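You operate a simulated robot arm through the tools that you are given. There is no shell and no other tool.

Carry out the task below with a simulated robot arm. There is one attempt and no reset: what you move stays moved.

TASK
Set the controls near the narrow steel table back top. At the end: the middle cream button is switched on; the right cream button is switched up; the left cream button is switched on; the far left cream button is switched up; whatever was shut is shut again. Leave all else as you found it, and nothing knocked over.

It is judged by the outcome, as a careful person would: the job done as asked, and still so three seconds after it is handed in. It fails if anything else is knocked over, pushed out of place, dropped, spilled or broken.

THE ROBOT
A 7-joint arm with a two-finger parallel gripper, fixed in place. Base frame: the origin is at the foot of the arm, x ahead of it, y to its left, z up; the work surface is at about z = 0. Lengths are in m, angles in degrees, forces in N, time in s.
With the tool pointing down near the work surface it reaches from about 0.26 to 0.68 m from the base axis. Its first joint turns from -166.0 to 166.0 degrees. Payload 2.5 kg.
The TCP is the grasp point between the finger pads, 0.03 m short of the fingertips. In the tool frame z runs along the fingers and y along their closing line. Largest opening 0.094 m; finger width 0.028, thickness 0.01; the body of the gripper, 0.05 by 0.096 m, starts 0.055 m behind the TCP.
Orientation is that of the tool frame in the base frame, as a unit quaternion [x, y, z, w]. With the fingers straight down and closing along the base's y, the tool's x points along the base's -x, its y along +y and its z along -z.

THE INTERFACE
- The arm moves only by the tool arm_command. Its argument "increments" is a list of rows, each a list of 7 numbers: the shift along the tool's x, y, z in m, then the turn, a rotation vector about the tool's x, y, z in degrees, then the opening in per cent of the stroke, from 0 (shut) to 100 (fully open). In form: [[dx, dy, dz, rx, ry, rz, claw], ...]. A call has 1 to 20 rows; each row shifts and turns the commanded pose from where the row before left it, along the tool's axes as they then stand. Each row takes 0.2 s and may step no farther than 0.05 m and 8.6 degrees from the row before; otherwise, or with a gripper value out of range, the whole call is refused. A pose out of reach is approached as far as the arm can. The call stops where the force on the tool passes 40 N (or 10 N more than at its start, if that is more) or the arm is blocked; 0.2 s more then pass. Each finger travels about 0.072 m/s and halts on what it meets, pressing with about 35 N; the grip force reading is that of the motor and also rises with nothing between the fingers. The clock runs only during rows and for 0.2 s after the last one: add rows that do not move to give the fingers time. The reply holds the time, the measured pose of the TCP, the force on the tool along the base axes, the opening and the grip force, in the units named above and with some noise, with the torque about the TCP (base axes, N m) and any sound that the robot's microphone picked up.
- Cameras (640 x 400 px; columns grow to the right, rows downward): "scene" is fixed at [0.2173, 0.4882, 0.7733]; the picture's right is [-0.92, -0.39, 0.00], its down [-0.23, 0.53, -0.82] and it looks along [0.32, -0.75, -0.58] (base axes); focal length 333 px, centre (320, 200). "wrist" rides on the gripper at [0.076, 0.014, -0.102] in the tool frame; the picture's right is [-0.18, 0.98, 0.00], its down [-0.75, -0.14, -0.64] and it looks along [-0.63, -0.12, 0.77] (tool axes); focal length 243 px, centre (320, 200).
- camera(camera): a new picture of that camera. It takes no simulated time.
- measure_at(camera, pixels): for up to 12 pixels [column, row] of the newest picture of that camera ("zoom" is the newest enlarged one), the place [x, y, z] in the base frame of the surface seen there, good to about 0.002 m, but the place of the scene camera against the robot may be out by one fixed shift of up to 0.018 m in any direction. It takes no simulated time.
- zoom(camera, box): a new picture of the part [left, top, right, bottom] of that camera's present view, enlarged. It takes no simulated time.
- finish_job(): hands the job in; it is judged then, once.

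Leave the gripper open and the arm clear of the work at the hand-in unless told otherwise.

The tools are called after "Request:" as name(argument=value, ...) on one line, values as JSON. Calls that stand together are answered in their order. arm_command: Moves the arm, as the interface text tells. Its arguments: {"type":"object","properties":{"increments":{"type":"array","items":{"type":"array","items":{"type":"number"}}}},"required":["increments"]} The other tools are called the same way: camera (camera) takes a picture; measure_at (camera, pixels) gives the place of the surface under pixels of a picture; zoom (camera, box) takes an enlarged picture of a part of a camera's view; finish_job () hands the job in.

At the start:

```text
time: 0.0
tool_pos: [0.5094, -0.1524, 0.2797]
ee_rot: [0.0, 1.0, 0.0, -0.001]
contact_force: [-0.1, -0.8, -0.1]
ft_torque: [0.0, 0.01, -0.01]
opening: 0.094
grip_force: 0.1
```

scene: 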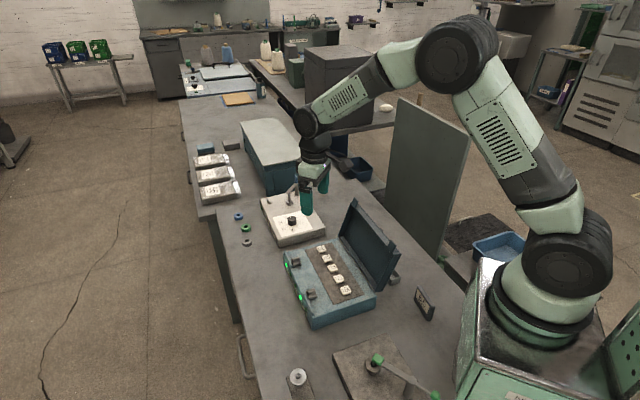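
wrist: 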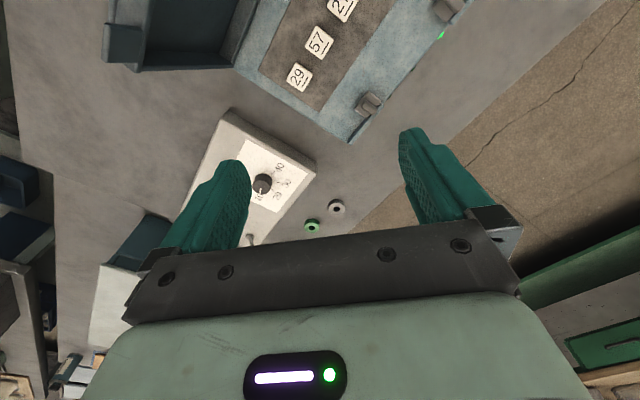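

I see a blue case with an open lid holding five cream buttons around (335,270) in the scene, and a panel with a dial at (292,220). I'll zoom in on both regions to identify the controls.

Request:
zoom(camera="scene", box=[270, 190, 420, 330])

Request:
zoom(camera="scene", box=[180, 100, 400, 260])

Request:
zoom(camera="wrist", box=[200, 0, 480, 180])

Request:
zoom(camera="scene", box=[0, 0, 640, 130])

```text
2.86 times, centred on (345, 260) of scene
```

zoom: 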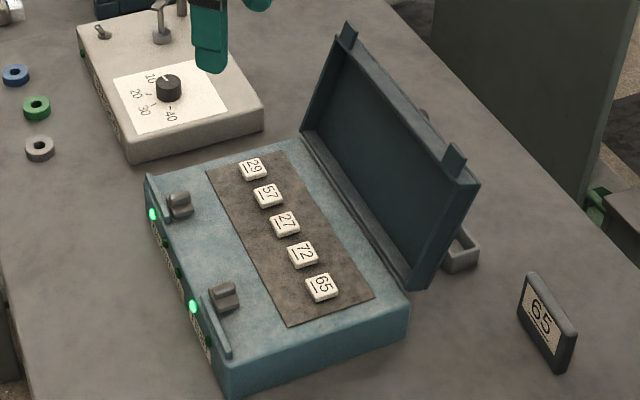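

```text
2.50 times, centred on (290, 180) of scene
```

zoom: 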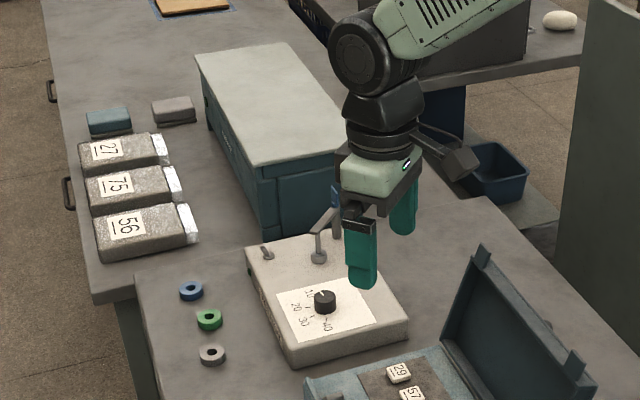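

```text
2.22 times, centred on (340, 90) of wrist
```

zoom: 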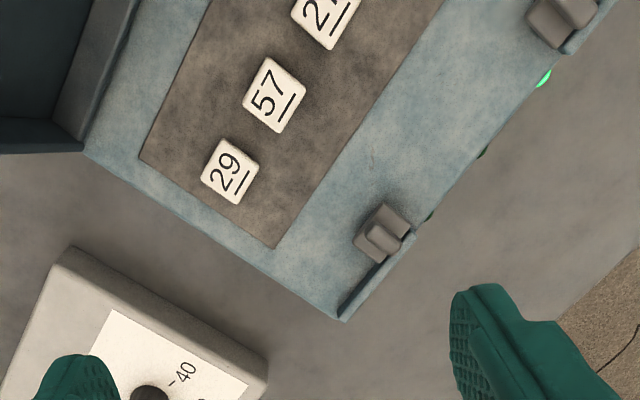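

```text
1.00 times, centred on (320, 65) of scene (not enlarged: the box is as wide or as high as the picture)
```

zoom: 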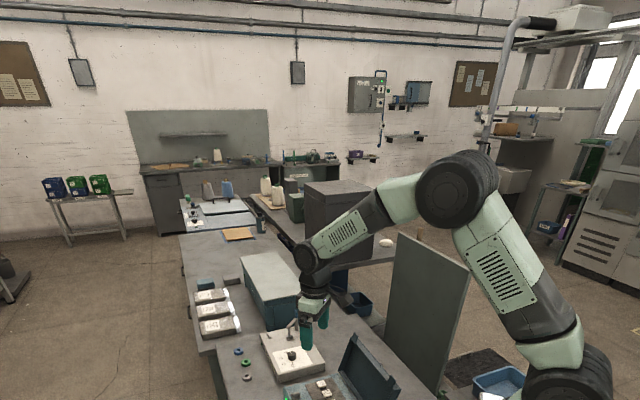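

The case has five numbered cream tiles and a row of lamps along its front edge. I'll zoom closer on the lamps and buttons, then on the dial panel, the long box, and the background tables to check for other cream buttons.

Request:
zoom(camera="scene", box=[280, 235, 360, 285])

Request:
zoom(camera="scene", box=[280, 275, 360, 325])

Request:
zoom(camera="scene", box=[230, 180, 340, 250])

Request:
zoom(camera="scene", box=[260, 320, 480, 400])

Request:
zoom(camera="scene", box=[170, 50, 300, 130])

Request:
zoom(camera="scene", box=[380, 200, 560, 330])

```text
8.00 times, centred on (320, 260) of scene
```

zoom: 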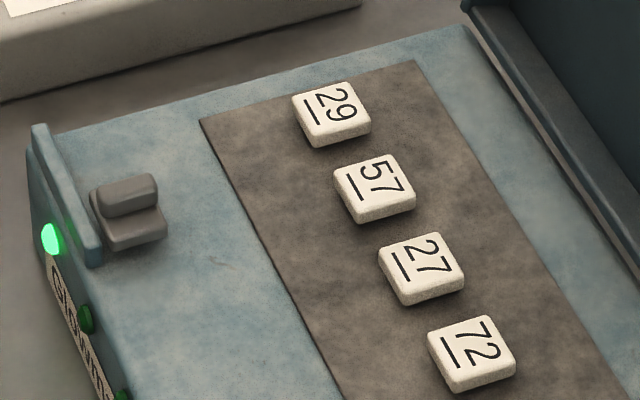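

```text
8.00 times, centred on (320, 300) of scene
```

zoom: 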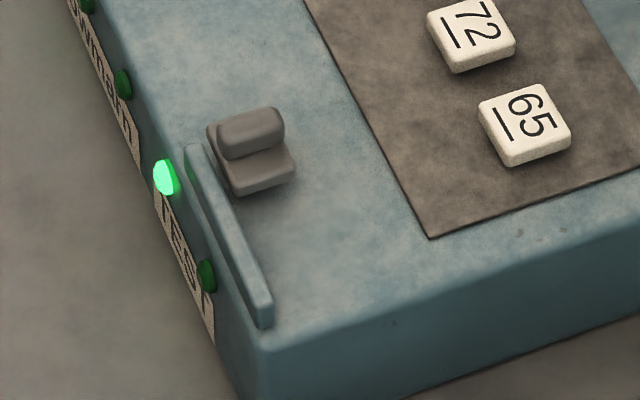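

```text
5.71 times, centred on (285, 215) of scene
```

zoom: 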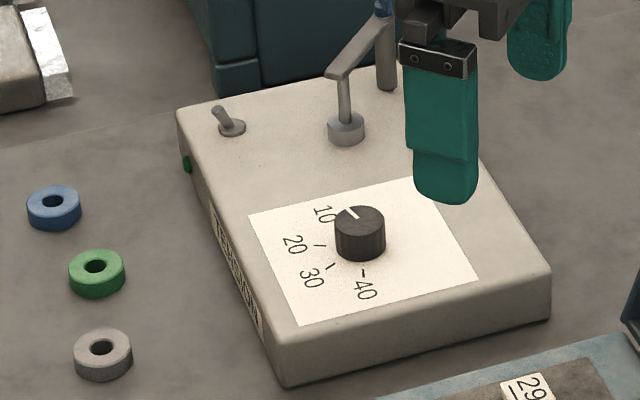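

```text
2.91 times, centred on (370, 360) of scene
```

zoom: 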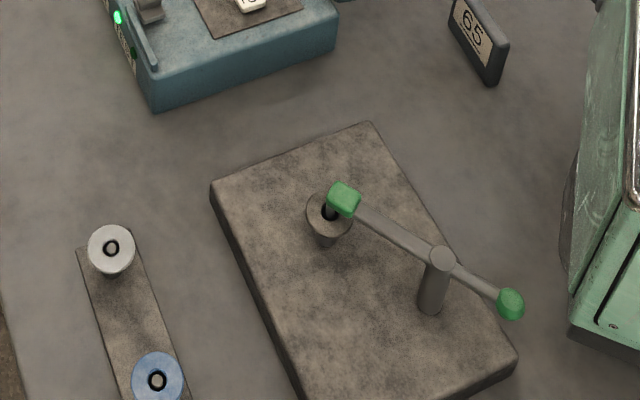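

```text
4.92 times, centred on (235, 90) of scene
```

zoom: 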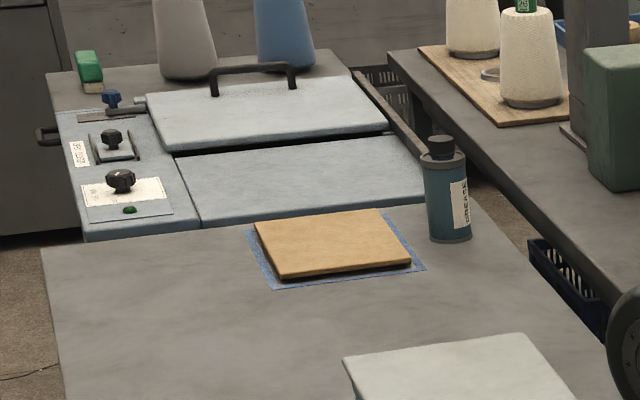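

```text
3.08 times, centred on (470, 265) of scene
```

zoom: 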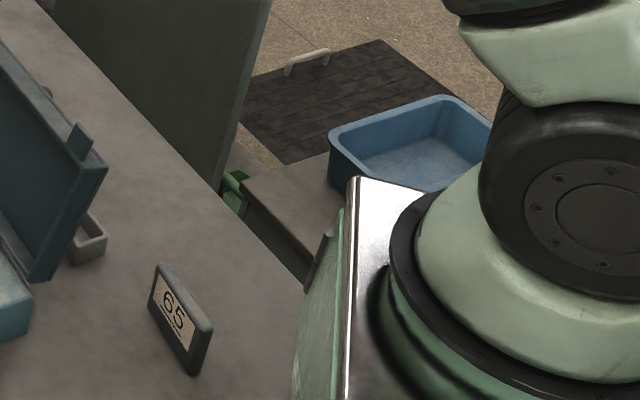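

The case carries five raised cream tiles marked 29, 57, 27, 72 and 65, plus lamps and labels on its front edge. I'll measure where the tiles, case corners and lamps are, using the current scene picture.

Request:
measure_at(camera="scene", pixels=[[321, 249], [327, 258], [333, 268], [339, 279], [346, 290], [326, 258], [336, 261], [296, 264], [290, 265], [302, 297], [375, 296], [308, 326]])

Request:
measure_at(camera="wrist", pixels=[[299, 77], [319, 42], [342, 8], [366, 104], [265, 183], [318, 25], [350, 140], [336, 207], [450, 10]])

```text
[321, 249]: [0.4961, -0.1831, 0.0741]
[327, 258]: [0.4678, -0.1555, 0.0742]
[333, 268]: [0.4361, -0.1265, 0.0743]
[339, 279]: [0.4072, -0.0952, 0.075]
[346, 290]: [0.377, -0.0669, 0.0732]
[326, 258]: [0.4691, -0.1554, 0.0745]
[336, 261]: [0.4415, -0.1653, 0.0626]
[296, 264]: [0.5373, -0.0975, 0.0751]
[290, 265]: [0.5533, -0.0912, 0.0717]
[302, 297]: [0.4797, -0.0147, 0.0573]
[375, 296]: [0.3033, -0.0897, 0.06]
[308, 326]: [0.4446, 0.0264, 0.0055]
```

```text
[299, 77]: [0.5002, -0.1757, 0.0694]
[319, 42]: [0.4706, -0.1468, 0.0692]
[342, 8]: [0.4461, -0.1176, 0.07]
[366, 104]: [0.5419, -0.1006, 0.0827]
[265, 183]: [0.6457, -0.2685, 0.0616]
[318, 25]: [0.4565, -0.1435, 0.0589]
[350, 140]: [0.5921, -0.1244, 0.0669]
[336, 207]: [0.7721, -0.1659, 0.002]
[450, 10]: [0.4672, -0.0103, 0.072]
```

The wrist measurements match the scene ones to within about 8 mm. Next I'll zoom tightly on the front lamp and label strip of the case, around columns 280–315, to read the labels.

Request:
zoom(camera="scene", box=[280, 258, 304, 286])

Request:
zoom(camera="scene", box=[290, 280, 314, 324])

Request:
zoom(camera="scene", box=[258, 205, 288, 250])

Request:
measure_at(camera="scene", pixels=[[352, 203], [396, 255], [373, 245], [345, 240], [270, 135], [300, 188], [292, 190], [288, 220], [395, 278], [385, 288], [427, 300], [430, 110]])

```text
14.29 times, centred on (292, 272) of scene
```

zoom: 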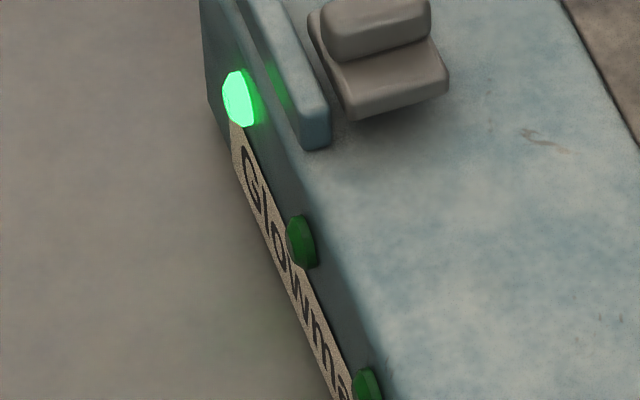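

```text
9.09 times, centred on (302, 302) of scene
```

zoom: 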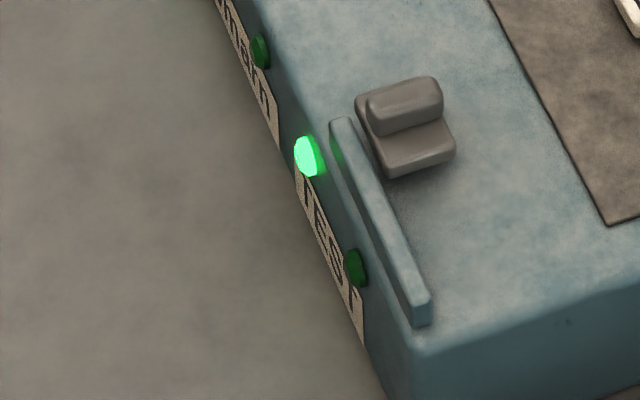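

```text
8.89 times, centred on (273, 228) of scene
```

zoom: 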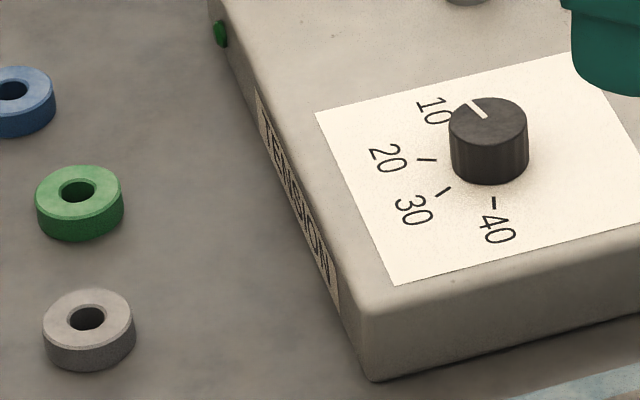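

```text
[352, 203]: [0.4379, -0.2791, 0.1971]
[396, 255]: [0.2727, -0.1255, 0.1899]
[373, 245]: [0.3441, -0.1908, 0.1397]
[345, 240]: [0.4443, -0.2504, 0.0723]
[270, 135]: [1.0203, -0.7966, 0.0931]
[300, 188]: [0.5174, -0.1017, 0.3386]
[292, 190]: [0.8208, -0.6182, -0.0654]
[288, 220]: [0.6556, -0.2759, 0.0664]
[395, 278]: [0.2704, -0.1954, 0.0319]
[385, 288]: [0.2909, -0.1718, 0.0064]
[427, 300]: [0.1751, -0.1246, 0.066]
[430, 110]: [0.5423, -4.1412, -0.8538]
```

Lamps 1 and 4 on the case front are lit and lamps 2, 3 and 5 are dark. The labels and tile digits all face the front side (+x, +y). I want a closer wrist look from that side, so I'll raise the tool first (lid top is about z 0.19, fingertips at 0.25) and start turning about the tool axis.

Request:
arm_command(increments=[[0, 0, -0.04, 0, 0, 0, 100], [0, 0, -0.04, 0, 0, 0, 100], [0, 0, -0.02, 0, 0, 8, 100], [0, 0, 0, 0, 0, 8, 100], [0, 0, 0, 0, 0, 8, 100], [0, 0, 0, 0, 0, 8, 100], [0, 0, 0, 0, 0, 8, 100], [0, 0, 0, 0, 0, 8, 100]])

```text
time: 1.8
tool_pos: [0.5082, -0.1531, 0.3786]
ee_rot: [0.408, 0.913, 0.0, 0.0]
contact_force: [0.2, 0.3, -0.2]
ft_torque: [0.02, -0.01, -0.01]
opening: 0.0939
grip_force: 0.1
```

The turn worked: tool x now points to (-0.67, 0.75). I'll carry on turning toward (0.7, 0.7) so that the wrist camera sits on the front side of the case.

Request:
arm_command(increments=[[0, 0, 0, 0, 0, 8.5, 100], [0, 0, 0, 0, 0, 8.5, 100], [0, 0, 0, 0, 0, 8.5, 100], [0, 0, 0, 0, 0, 8.5, 100], [0, 0, 0, 0, 0, 8.5, 100], [0, 0, 0, 0, 0, 8.5, 100], [0, 0, 0, 0, 0, 8.5, 100], [0, 0, 0, 0, 0, 8.5, 100], [0, 0, 0, 0, 0, 8.5, 100], [0, 0, 0, 0, 0, 8.5, 100]])

Request:
camera(camera="wrist")

Request:
camera(camera="scene")

```text
time: 4.0
tool_pos: [0.5098, -0.1531, 0.3801]
ee_rot: [0.918, 0.397, 0.0, 0.0]
contact_force: [-0.1, -1.1, 0.8]
ft_torque: [0.03, 0.01, 0.02]
opening: 0.0937
grip_force: 0.0
```

```text
taken
```

wrist: 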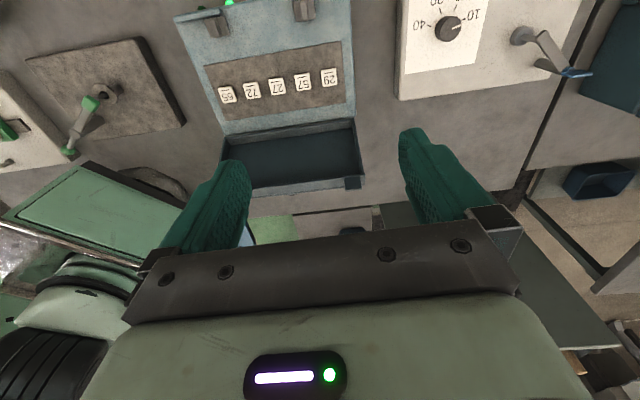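

```text
taken
```

scene: 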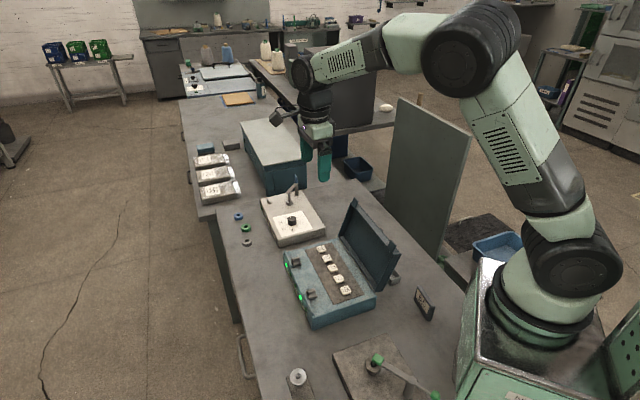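

From the front side, the tiles read 29, 57, 27, 72, 65 from left to right (this picture is upside down). There is also a whitish panel with a green item at the left edge, around (10,130). I'll zoom there, on the tiles, and on the area behind the lid.

Request:
zoom(camera="wrist", box=[0, 60, 120, 180])

Request:
zoom(camera="wrist", box=[200, 0, 360, 120])

Request:
zoom(camera="wrist", box=[220, 180, 440, 250])

Request:
zoom(camera="scene", box=[230, 100, 360, 250])

```text
3.33 times, centred on (60, 120) of wrist
```

zoom: 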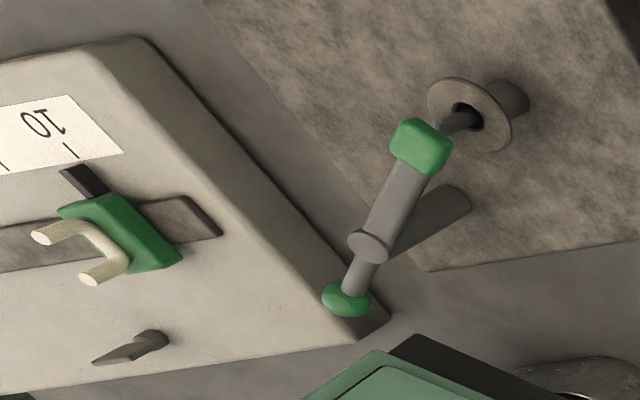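

```text
3.33 times, centred on (280, 60) of wrist
```

zoom: 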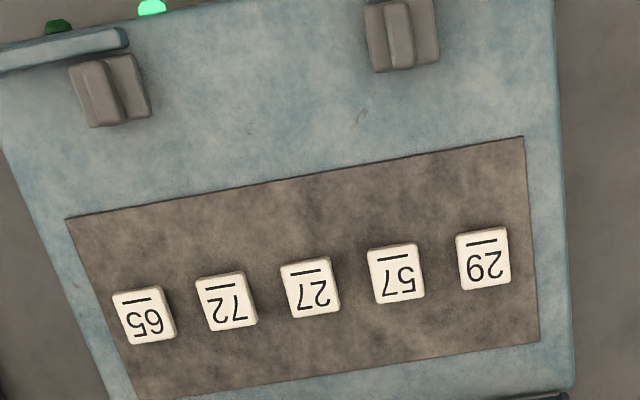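

```text
2.91 times, centred on (330, 215) of wrist
```

zoom: 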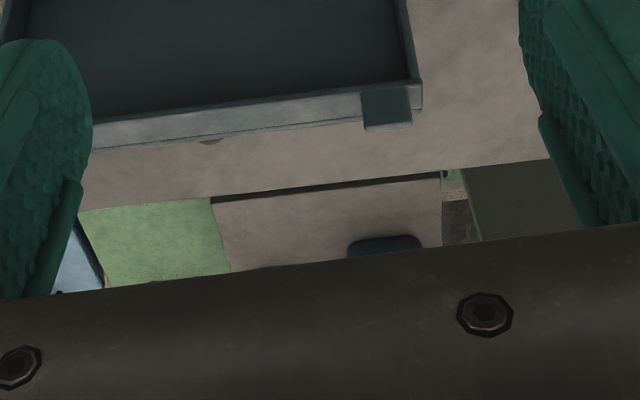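

```text
2.67 times, centred on (295, 175) of scene
```

zoom: 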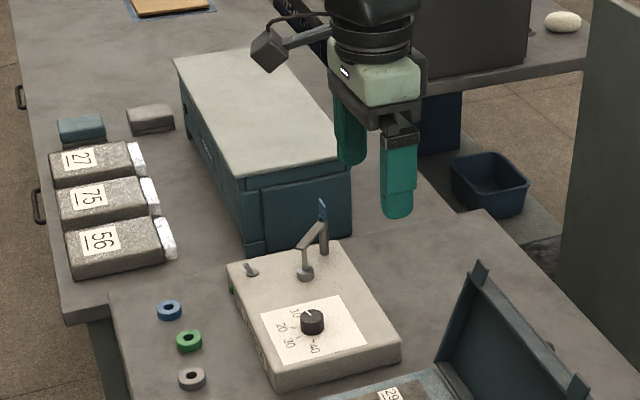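

There's another cream panel at +y with a green slider and a toggle, and a second table behind the lid. I'll measure the upright grey panel, the tables beyond it and the far panel to plan a safe survey.

Request:
measure_at(camera="scene", pixels=[[400, 103], [465, 138], [392, 225], [440, 250], [425, 180], [380, 215], [455, 285], [355, 165], [470, 235], [500, 245], [330, 195], [370, 120]])

Request:
measure_at(camera="wrist", pixels=[[20, 130], [40, 160], [85, 105], [275, 232], [330, 240], [357, 235], [320, 205], [380, 218], [460, 150], [550, 60], [575, 75], [110, 70]])

```text
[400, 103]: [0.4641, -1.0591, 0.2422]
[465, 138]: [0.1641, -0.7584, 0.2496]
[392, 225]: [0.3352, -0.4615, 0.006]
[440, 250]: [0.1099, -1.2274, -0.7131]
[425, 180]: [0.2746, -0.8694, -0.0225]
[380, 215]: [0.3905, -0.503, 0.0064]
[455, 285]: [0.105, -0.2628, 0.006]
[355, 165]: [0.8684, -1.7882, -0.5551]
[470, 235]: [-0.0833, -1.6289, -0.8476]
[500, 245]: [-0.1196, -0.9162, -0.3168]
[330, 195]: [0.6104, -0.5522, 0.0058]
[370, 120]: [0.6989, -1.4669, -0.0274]
```

```text
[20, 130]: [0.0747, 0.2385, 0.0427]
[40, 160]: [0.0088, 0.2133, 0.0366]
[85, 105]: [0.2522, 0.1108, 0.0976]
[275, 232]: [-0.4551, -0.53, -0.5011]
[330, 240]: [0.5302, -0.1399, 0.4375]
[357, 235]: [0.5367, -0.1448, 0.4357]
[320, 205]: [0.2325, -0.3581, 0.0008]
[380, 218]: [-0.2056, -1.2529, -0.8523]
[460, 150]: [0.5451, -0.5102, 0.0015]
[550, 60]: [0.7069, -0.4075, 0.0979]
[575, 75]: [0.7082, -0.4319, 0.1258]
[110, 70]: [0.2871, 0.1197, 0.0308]
```

The upright panel is about 1 m away, out of reach. Next I'll check the cream panel near (0.05, 0.25) for any buttons. I'll move at height, about (-0.13, +0.30) in base axes at z≈0.40, with the orientation unchanged.

Request:
arm_command(increments=[[0.016, -0.038, -0.0025, 0, 0, 0, 100], [0.016, -0.038, -0.0025, 0, 0, 0, 100], [0.016, -0.038, -0.0025, 0, 0, 0, 100], [0.016, -0.038, -0.0025, 0, 0, 0, 100], [0.016, -0.038, -0.0025, 0, 0, 0, 100], [0.016, -0.038, -0.0025, 0, 0, 0, 100], [0.016, -0.038, -0.0025, 0, 0, 0, 100], [0.016, -0.038, -0.0025, 0, 0, 0, 100]])

Request:
camera(camera="wrist")

Request:
camera(camera="scene")

```text
time: 5.8
tool_pos: [0.3734, 0.1491, 0.3985]
ee_rot: [0.917, 0.399, 0.0, 0.0]
contact_force: [1.1, 1.0, 0.6]
ft_torque: [-0.01, -0.01, -0.02]
opening: 0.0939
grip_force: 0.0
```

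```text
taken
```

wrist: 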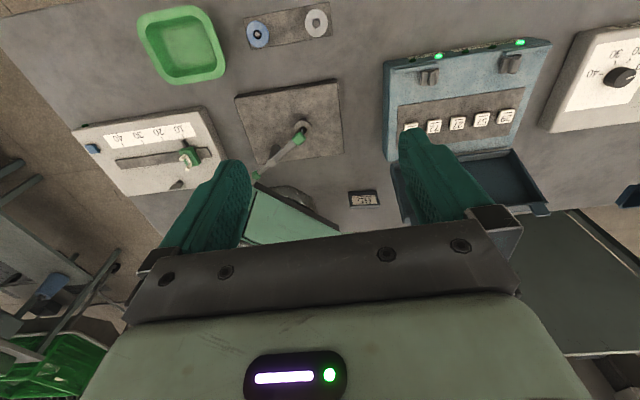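

```text
taken
```

scene: 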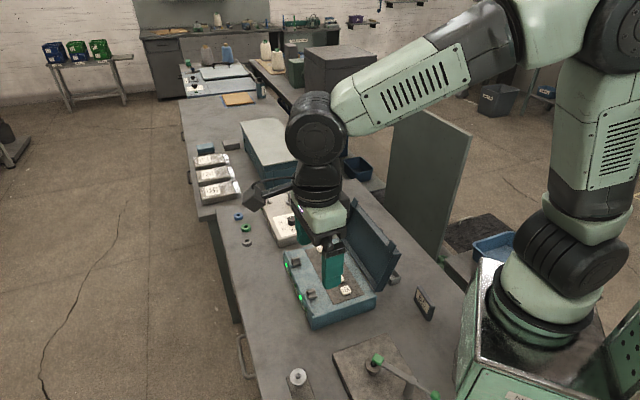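

No other cream buttons are in sight here; the panel at left holds a slider and a toggle. I'll zoom on the case front for lamp states and labels.

Request:
zoom(camera="wrist", box=[370, 20, 570, 145])

Request:
zoom(camera="wrist", box=[60, 80, 240, 200])

Request:
zoom(camera="wrist", box=[400, 30, 540, 70])

```text
3.20 times, centred on (470, 82) of wrist
```

zoom: 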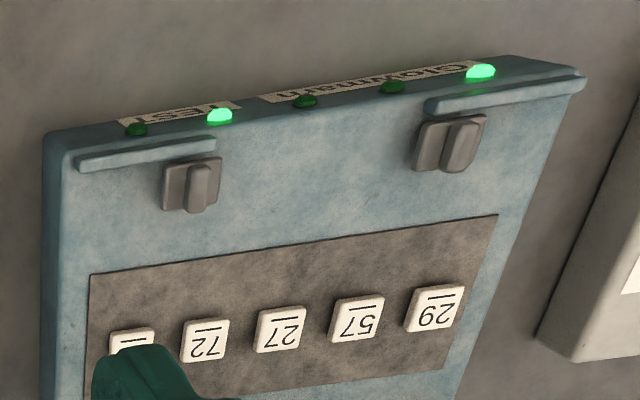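

```text
3.33 times, centred on (150, 140) of wrist
```

zoom: 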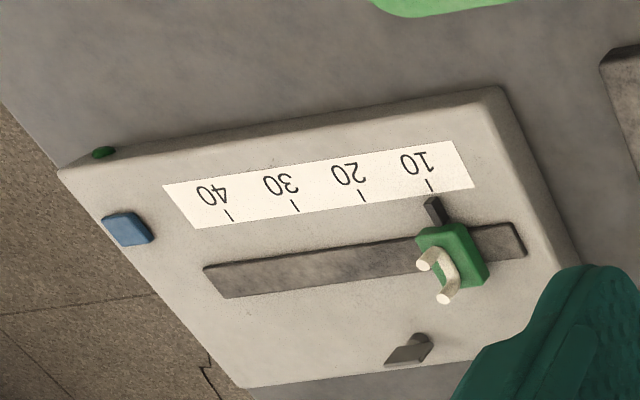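

```text
4.57 times, centred on (470, 50) of wrist
```

zoom: 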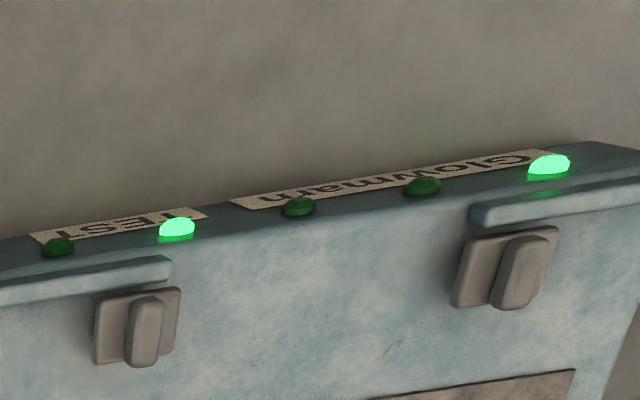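

The lamps sit in line with the buttons: 29 lit, 57 dark, 27 dark, 72 lit, 65 dark. I need to know whether a lit button sits lower than a dark one, which would tell me what "up" means. I'll measure several points on each tile top from this view.

Request:
measure_at(camera="wrist", pixels=[[433, 127], [435, 129], [437, 127], [456, 125], [458, 123], [460, 126], [481, 119], [483, 117], [484, 121], [505, 115], [507, 117], [509, 114]])

Request:
measure_at(camera="wrist", pixels=[[422, 122], [445, 120], [445, 128], [470, 115], [470, 124], [494, 112], [494, 121], [470, 82], [412, 127], [410, 129], [519, 70], [438, 57]])

```text
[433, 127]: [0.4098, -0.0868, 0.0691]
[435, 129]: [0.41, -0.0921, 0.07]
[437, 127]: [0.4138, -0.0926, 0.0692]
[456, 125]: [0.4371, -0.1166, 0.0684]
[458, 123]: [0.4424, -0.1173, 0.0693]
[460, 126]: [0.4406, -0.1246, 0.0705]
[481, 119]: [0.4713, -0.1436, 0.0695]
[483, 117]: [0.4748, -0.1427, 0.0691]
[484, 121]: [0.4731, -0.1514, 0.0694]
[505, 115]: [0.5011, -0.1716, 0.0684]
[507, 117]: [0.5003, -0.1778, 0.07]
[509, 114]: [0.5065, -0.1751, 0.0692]
```

```text
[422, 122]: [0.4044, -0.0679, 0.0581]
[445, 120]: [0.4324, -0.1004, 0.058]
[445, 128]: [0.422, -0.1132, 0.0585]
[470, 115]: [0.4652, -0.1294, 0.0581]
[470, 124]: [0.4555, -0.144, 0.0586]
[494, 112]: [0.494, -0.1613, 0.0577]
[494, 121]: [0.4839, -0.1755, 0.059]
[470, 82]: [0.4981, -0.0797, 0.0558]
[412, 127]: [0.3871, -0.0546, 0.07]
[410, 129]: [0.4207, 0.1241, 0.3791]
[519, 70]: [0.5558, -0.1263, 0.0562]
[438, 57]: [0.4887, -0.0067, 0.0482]
```

All the tile tops are at z≈0.069 and the mat at ≈0.058, so height doesn't show the state and the lamps must. The middle tile 27 has to be switched on however left and right are read, so I'll press it first and watch its lamp. I'll move above it at height, then lower to z≈0.22 for a close look.

Request:
arm_command(increments=[[-0.0216, 0.0331, 0, 0, 0, 0, 100], [-0.0216, 0.0331, 0, 0, 0, 0, 100], [-0.0216, 0.0331, 0, 0, 0, 0, 100], [-0.0216, 0.0331, 0, 0, 0, 0, 100], [-0.0216, 0.0331, 0, 0, 0, 0, 100], [-0.0216, 0.0331, 0, 0, 0, 0, 100], [-0.0216, 0.0331, 0, 0, 0, 0, 100], [0, 0, 0.036, 0, 0, 0, 100], [0, 0, 0.036, 0, 0, 0, 100], [0, 0, 0.036, 0, 0, 0, 100], [0, 0, 0.036, 0, 0, 0, 100], [0, 0, 0.036, 0, 0, 0, 100], [0, 0, 0, 0, 0, 0, 100]])

Request:
camera(camera="wrist")

Request:
camera(camera="scene")

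```text
time: 8.6
tool_pos: [0.4407, -0.1203, 0.2196]
ee_rot: [0.917, 0.399, 0.0, 0.0]
contact_force: [-0.1, -0.2, -0.4]
ft_torque: [-0.01, -0.02, 0.01]
opening: 0.0942
grip_force: 0.1
```

```text
taken
```

wrist: 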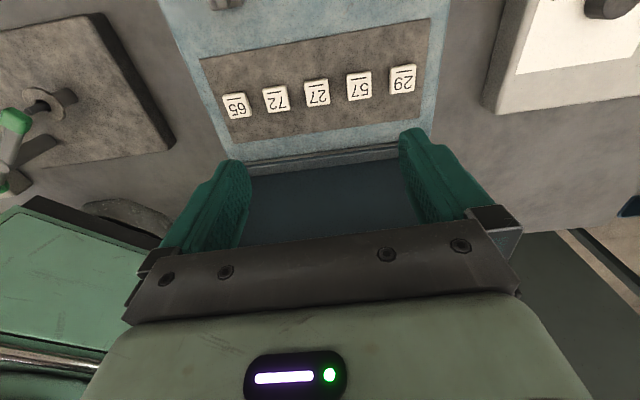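

```text
taken
```

scene: 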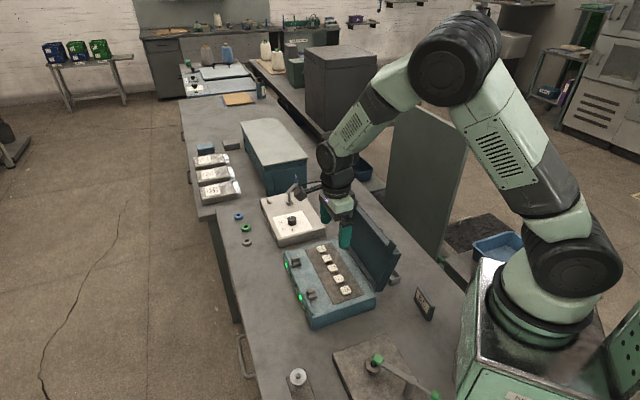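

The tool is above tile 27. I'll zoom on the tiles to get precise centres and check their shape.

Request:
zoom(camera="wrist", box=[210, 45, 430, 145])

```text
2.91 times, centred on (320, 95) of wrist
```

zoom: 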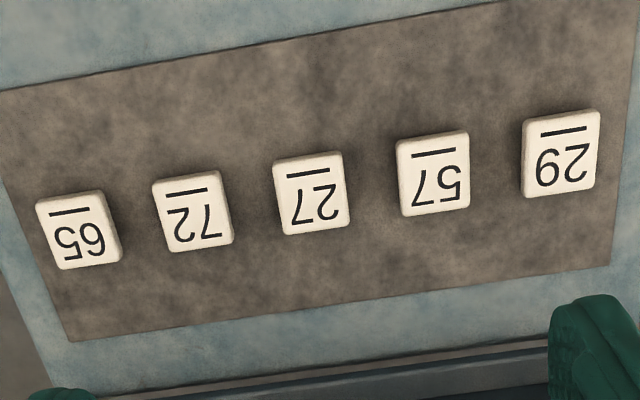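

The tile tops are clear. I'll measure each centre in this zoom: 65 at (81,229), 72 at (197,211), 27 at (314,191), 57 at (437,171), 29 at (563,152). I'll also take two edges of tile 27 to get its size.

Request:
measure_at(camera="zoom", pixels=[[81, 229], [197, 211], [314, 191], [437, 171], [563, 152], [281, 197], [345, 187], [309, 163], [318, 222], [374, 180], [250, 200], [500, 165]])

```text
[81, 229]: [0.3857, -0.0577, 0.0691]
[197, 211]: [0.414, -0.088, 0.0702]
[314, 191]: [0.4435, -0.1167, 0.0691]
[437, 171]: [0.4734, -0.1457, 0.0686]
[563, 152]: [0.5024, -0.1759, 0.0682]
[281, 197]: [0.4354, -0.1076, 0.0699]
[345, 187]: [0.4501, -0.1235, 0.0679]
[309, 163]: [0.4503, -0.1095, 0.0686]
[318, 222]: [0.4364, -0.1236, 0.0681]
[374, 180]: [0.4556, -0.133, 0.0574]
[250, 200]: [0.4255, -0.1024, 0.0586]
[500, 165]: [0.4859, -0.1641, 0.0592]
```

Tile 27's top is about 22 × 20 mm, centred at (0.4433, -0.1160, 0.069). I'll shut the fingers, line up over it and descend to TCP z≈0.106, which puts the fingertips about 7 mm above the tile.

Request:
arm_command(increments=[[0.005, -0.001, 0, 0, 0, 0, 0], [0, 0, 0, 0, 0, 0, 0], [0, 0, 0, 0, 0, 0, 0], [0, 0, 0, 0, 0, 0, 0], [0, 0, 0.03, 0, 0, 0, 0], [0, 0, 0.03, 0, 0, 0, 0], [0, 0, 0.03, 0, 0, 0, 0], [0, 0, 0.015, 0, 0, 0, 0], [0, 0, 0.0086, 0, 0, 0, 0], [0, 0, 0, 0, 0, 0, 0]])

Request:
camera(camera="wrist")

Request:
camera(camera="scene")

```text
time: 10.8
tool_pos: [0.4439, -0.1155, 0.1046]
ee_rot: [0.917, 0.399, -0.001, 0.0]
contact_force: [-0.6, 0.0, 0.4]
ft_torque: [0.02, -0.02, -0.02]
opening: 0.0
grip_force: 32.9
```

```text
taken
```

wrist: 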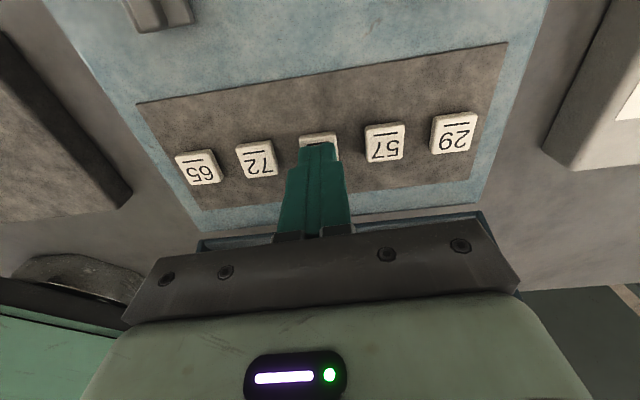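

```text
taken
```

scene: 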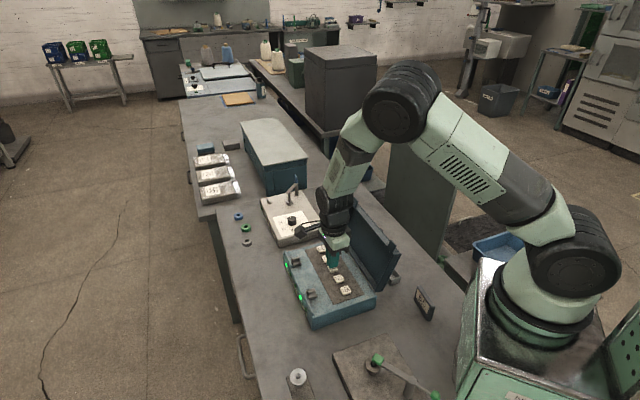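

The closed fingers are about 5 mm above tile 27. I'll zoom the scene to check that the hand clears the lid.

Request:
zoom(camera="scene", box=[280, 170, 410, 330])

Request:
zoom(camera="wrist", box=[220, 90, 420, 210])

```text
2.50 times, centred on (345, 250) of scene
```

zoom: 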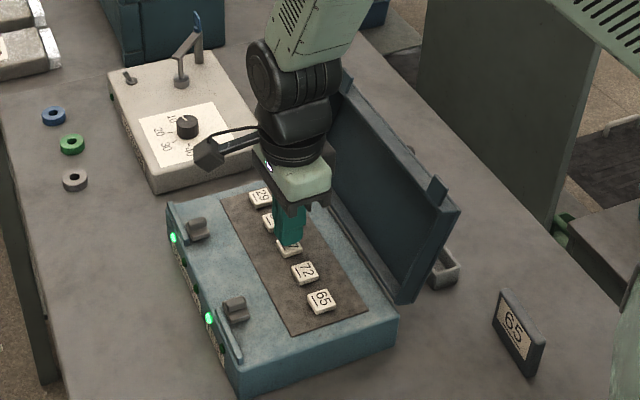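

```text
3.20 times, centred on (320, 150) of wrist
```

zoom: 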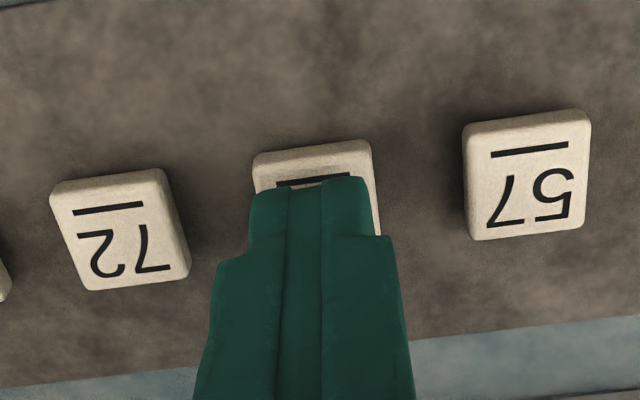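

The hand is well clear of the lid and the fingers are over the middle tile. I'll press in 1 mm steps, first about 2–3 mm past contact, and read the force and any click.

Request:
arm_command(increments=[[0, 0, 0.002, 0, 0, 0, 0], [0, 0, 0.002, 0, 0, 0, 0], [0, 0, 0.001, 0, 0, 0, 0], [0, 0, 0.001, 0, 0, 0, 0], [0, 0, 0.001, 0, 0, 0, 0], [0, 0, 0.001, 0, 0, 0, 0]])

Request:
zoom(camera="scene", box=[280, 235, 380, 330])

```text
time: 12.2
tool_pos: [0.4439, -0.1162, 0.0972]
ee_rot: [0.917, 0.399, 0.0, 0.0]
contact_force: [-0.5, 0.8, 1.3]
ft_torque: [0.0, -0.01, 0.01]
opening: 0.0
grip_force: 33.2
```

```text
4.21 times, centred on (330, 282) of scene
```

zoom: 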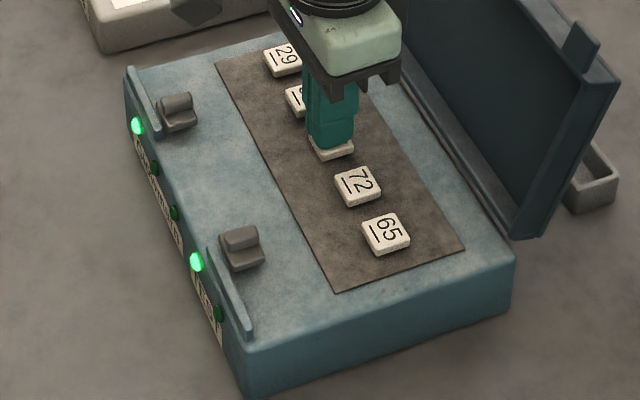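

Force is only 1.3 N at TCP z 0.0972, so contact is just beginning. I'll press further in small steps.

Request:
arm_command(increments=[[0, 0, 0.001, 0, 0, 0, 0], [0, 0, 0.001, 0, 0, 0, 0], [0, 0, 0.001, 0, 0, 0, 0]])

Request:
zoom(camera="scene", box=[280, 235, 380, 330])

```text
time: 13.0
tool_pos: [0.4428, -0.1155, 0.0958]
ee_rot: [0.917, 0.399, 0.0, 0.0]
contact_force: [-0.2, -0.2, 5.4]
ft_torque: [0.03, 0.01, -0.08]
opening: 0.0001
grip_force: 33.2
heard: click
```

```text
4.21 times, centred on (330, 282) of scene
```

zoom: 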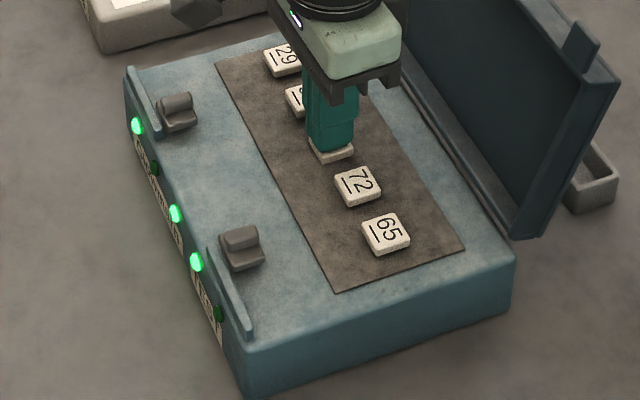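

It clicked, and the third (middle) lamp is now lit, so the lamps map to the buttons by position. I'll release upward and check that the lamp stays on.

Request:
arm_command(increments=[[0, 0, -0.005, 0, 0, 0, 0], [0, 0, -0.015, 0, 0, 0, 0], [0, 0, -0.03, 0, 0, 0, 0], [0, 0, -0.03, 0, 0, 0, 0], [0, 0, 0, 0, 0, 0, 0]])

Request:
zoom(camera="scene", box=[280, 235, 380, 330])

Request:
zoom(camera="wrist", box=[170, 40, 490, 200])

```text
time: 14.2
tool_pos: [0.4426, -0.1161, 0.1745]
ee_rot: [0.917, 0.398, 0.0, 0.0]
contact_force: [0.6, 0.1, -0.3]
ft_torque: [-0.02, -0.01, -0.01]
opening: 0.0001
grip_force: 33.2
```

```text
4.21 times, centred on (330, 282) of scene
```

zoom: 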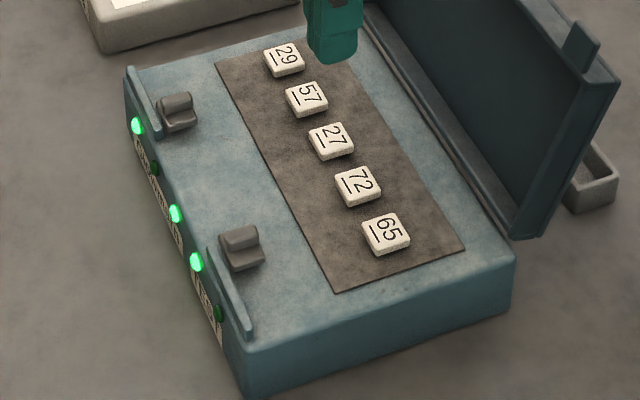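

```text
2.00 times, centred on (330, 120) of wrist
```

zoom: 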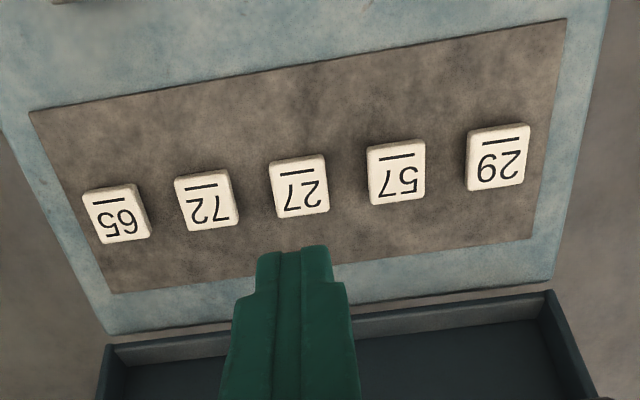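

The middle lamp stays lit after release, and all tiles are back at the same height. So these are press-to-toggle buttons and the lamp shows each one's state.

How I read the task:
- **Left and right:** as seen facing the panel's front and labels, so far left = 29, left = 57, middle = 27, right = 72, far right = 65.
- **"On" and "up":** "on" means lit. "Up" is given as the contrasting state, meaning the button is released and unlit. 29 and 72 are lit now, so they need toggling off. 57 needs toggling on, and 65 stays as it is.

Next is 57, one pitch (41.5 mm) along tool +y.

Request:
arm_command(increments=[[-0.0017, 0.0415, 0, 0, 0, 0, 0], [0, 0, 0, 0, 0, 0, 0], [0, 0, 0.03, 0, 0, 0, 0], [0, 0, 0.03, 0, 0, 0, 0], [0, 0, 0.008, 0, 0, 0, 0], [0, 0, 0, 0, 0, 0, 0]])

Request:
zoom(camera="wrist", box=[220, 90, 420, 210])

Request:
zoom(camera="scene", box=[280, 200, 380, 330])

```text
time: 15.6
tool_pos: [0.472, -0.1442, 0.1067]
ee_rot: [0.917, 0.399, 0.0, -0.001]
contact_force: [-0.7, 0.8, 0.2]
ft_torque: [0.0, -0.01, 0.02]
opening: 0.0
grip_force: 33.0
```

```text
3.20 times, centred on (320, 150) of wrist
```

zoom: 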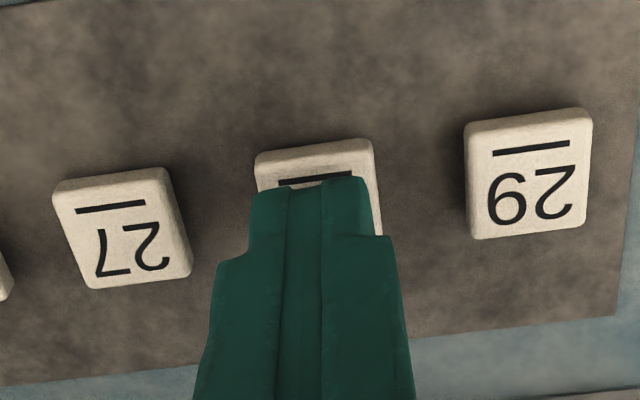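

```text
3.08 times, centred on (330, 265) of scene
```

zoom: 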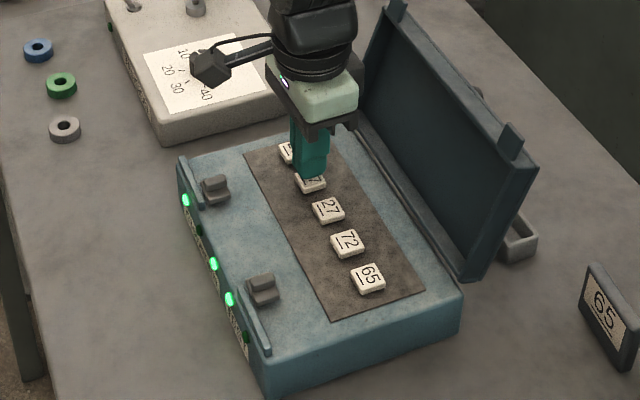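

The fingers are over tile 57 the same way they were over 27. Pressing now: 8 mm to contact, then 1 mm steps.

Request:
arm_command(increments=[[0, 0, 0.004, 0, 0, 0, 0], [0, 0, 0.004, 0, 0, 0, 0], [0, 0, 0.001, 0, 0, 0, 0], [0, 0, 0.001, 0, 0, 0, 0], [0, 0, 0.001, 0, 0, 0, 0], [0, 0, 0.001, 0, 0, 0, 0]])

Request:
zoom(camera="scene", box=[280, 235, 380, 330])

```text
time: 17.0
tool_pos: [0.4726, -0.145, 0.0944]
ee_rot: [0.917, 0.399, 0.0, 0.0]
contact_force: [-2.8, 1.6, 7.0]
ft_torque: [0.02, 0.12, -0.03]
opening: 0.0
grip_force: 32.8
heard: click
```

```text
4.21 times, centred on (330, 282) of scene
```

zoom: 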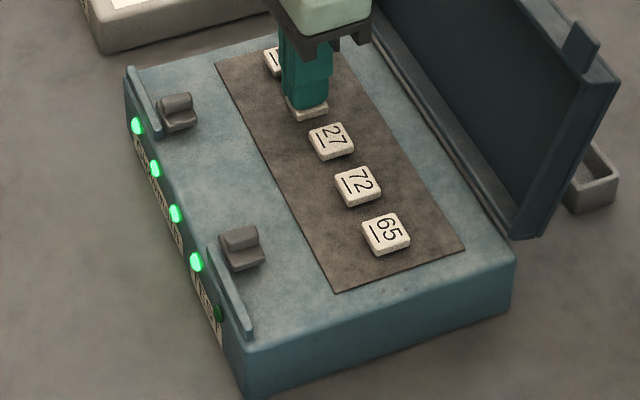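

It clicked and lamp 2 is lit. I'll release straight up, move one pitch to tile 29 and hover above it.

Request:
arm_command(increments=[[0, 0, -0.005, 0, 0, 0, 0], [0, 0, -0.02, 0, 0, 0, 0], [0, 0, -0.025, 0, 0, 0, 0], [-0.0017, 0.0415, 0, 0, 0, 0, 0], [0, 0, 0, 0, 0, 0, 0], [0, 0, 0.025, 0, 0, 0, 0], [0, 0, 0.013, 0, 0, 0, 0], [0, 0, 0, 0, 0, 0, 0]])

Request:
zoom(camera="wrist", box=[220, 90, 420, 210])

Request:
zoom(camera="scene", box=[280, 200, 380, 330])

```text
time: 18.8
tool_pos: [0.5012, -0.1745, 0.1052]
ee_rot: [0.917, 0.398, 0.0, 0.0]
contact_force: [-1.5, 0.3, 0.0]
ft_torque: [-0.01, 0.0, 0.07]
opening: 0.0001
grip_force: 33.3
```

```text
3.20 times, centred on (320, 150) of wrist
```

zoom: 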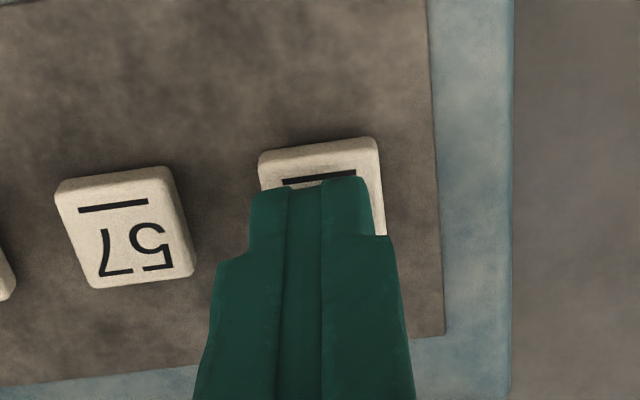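

```text
3.08 times, centred on (330, 265) of scene
```

zoom: 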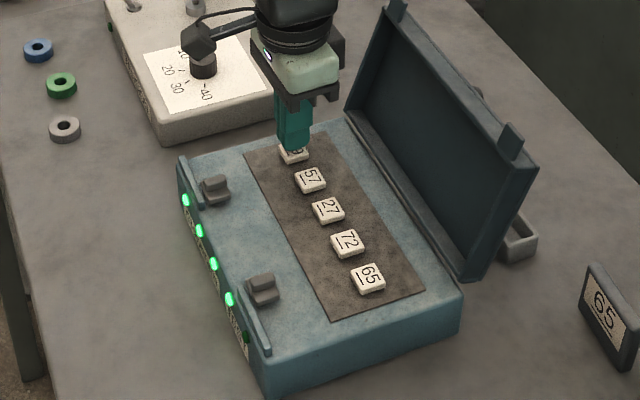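

Lamps 1–4 are lit and the fingers are over tile 29. The camera housing is at z≈0.2, well above the dial panel. I'll press 29 to toggle it off (up).

Request:
arm_command(increments=[[0, 0, 0.004, 0, 0, 0, 0], [0, 0, 0.004, 0, 0, 0, 0], [0, 0, 0.001, 0, 0, 0, 0], [0, 0, 0.001, 0, 0, 0, 0], [0, 0, 0.001, 0, 0, 0, 0]])

Request:
zoom(camera="scene", box=[280, 235, 380, 330])

```text
time: 20.0
tool_pos: [0.5015, -0.1749, 0.0951]
ee_rot: [0.917, 0.399, -0.001, 0.0]
contact_force: [-2.5, -0.1, 3.5]
ft_torque: [-0.01, 0.04, 0.02]
opening: 0.0
grip_force: 32.6
heard: click
```

```text
4.21 times, centred on (330, 282) of scene
```

zoom: 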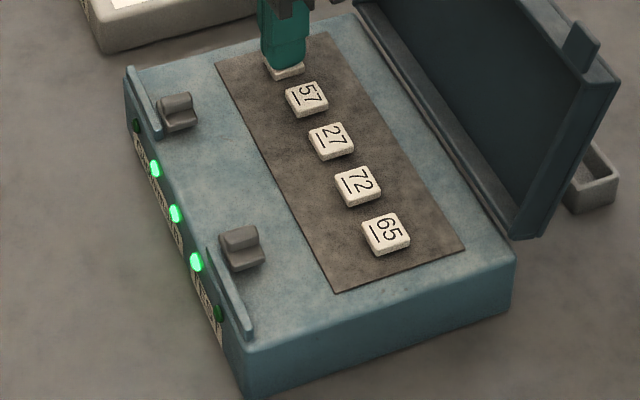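

It clicked and lamp 1 is now dark. I'll release, rise 50 mm and go back three pitches (tool -y, 124.5 mm) to tile 72, then hover.

Request:
arm_command(increments=[[0, 0, -0.005, 0, 0, 0, 0], [0, 0, -0.02, 0, 0, 0, 0], [0, 0, -0.025, 0, 0, 0, 0], [0.0017, -0.0415, 0, 0, 0, 0, 0], [0.0017, -0.0415, 0, 0, 0, 0, 0], [0.0017, -0.0415, 0, 0, 0, 0, 0], [0, 0, 0, 0, 0, 0, 0], [0, 0, 0.025, 0, 0, 0, 0], [0, 0, 0.014, 0, 0, 0, 0], [0, 0, 0, 0, 0, 0, 0]])

Request:
zoom(camera="wrist", box=[220, 90, 420, 210])

Request:
zoom(camera="scene", box=[280, 200, 380, 330])

```text
time: 22.2
tool_pos: [0.4135, -0.087, 0.1055]
ee_rot: [0.917, 0.398, 0.0, -0.001]
contact_force: [0.4, -0.1, -0.2]
ft_torque: [0.0, 0.01, -0.02]
opening: 0.0001
grip_force: 33.1
```

```text
3.20 times, centred on (320, 150) of wrist
```

zoom: 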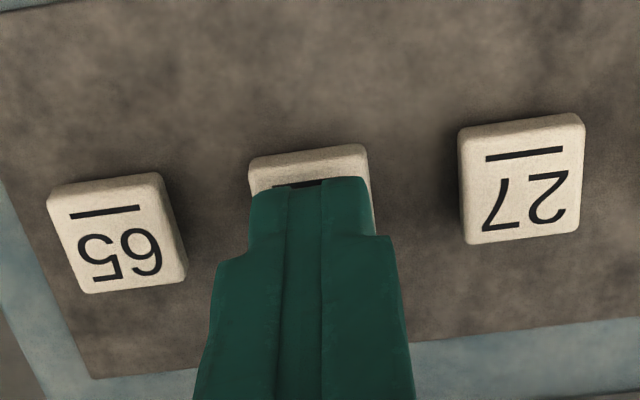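

```text
3.08 times, centred on (330, 265) of scene
```

zoom: 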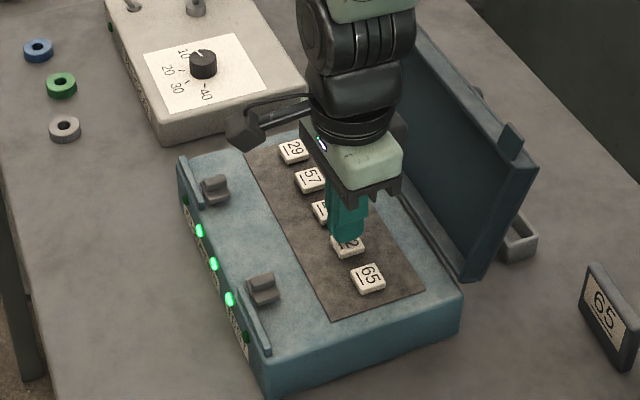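

Lamp 1 stayed dark after release and the fingers are over tile 72, with 65 and 27 clear on either side. I'll press 72 to toggle it off (up).

Request:
arm_command(increments=[[0, 0, 0.004, 0, 0, 0, 0], [0, 0, 0.004, 0, 0, 0, 0], [0, 0, 0.001, 0, 0, 0, 0], [0, 0, 0.001, 0, 0, 0, 0], [0, 0, 0.001, 0, 0, 0, 0]])

Request:
zoom(camera="scene", box=[280, 235, 380, 330])

```text
time: 23.4
tool_pos: [0.4137, -0.0863, 0.0944]
ee_rot: [0.917, 0.399, 0.0, 0.001]
contact_force: [-0.8, -2.1, 3.7]
ft_torque: [-0.07, 0.02, -0.02]
opening: 0.0
grip_force: 32.9
heard: click
```

```text
4.21 times, centred on (330, 282) of scene
```

zoom: 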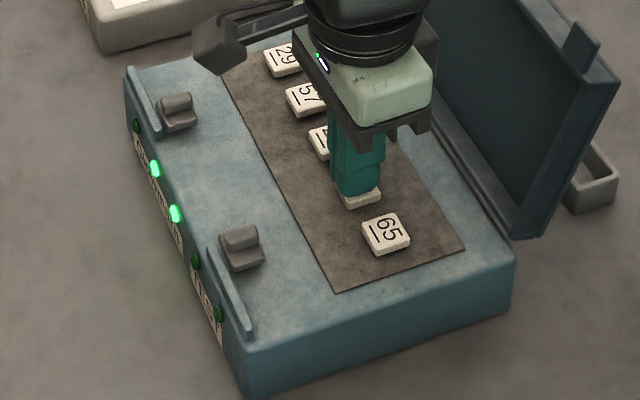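

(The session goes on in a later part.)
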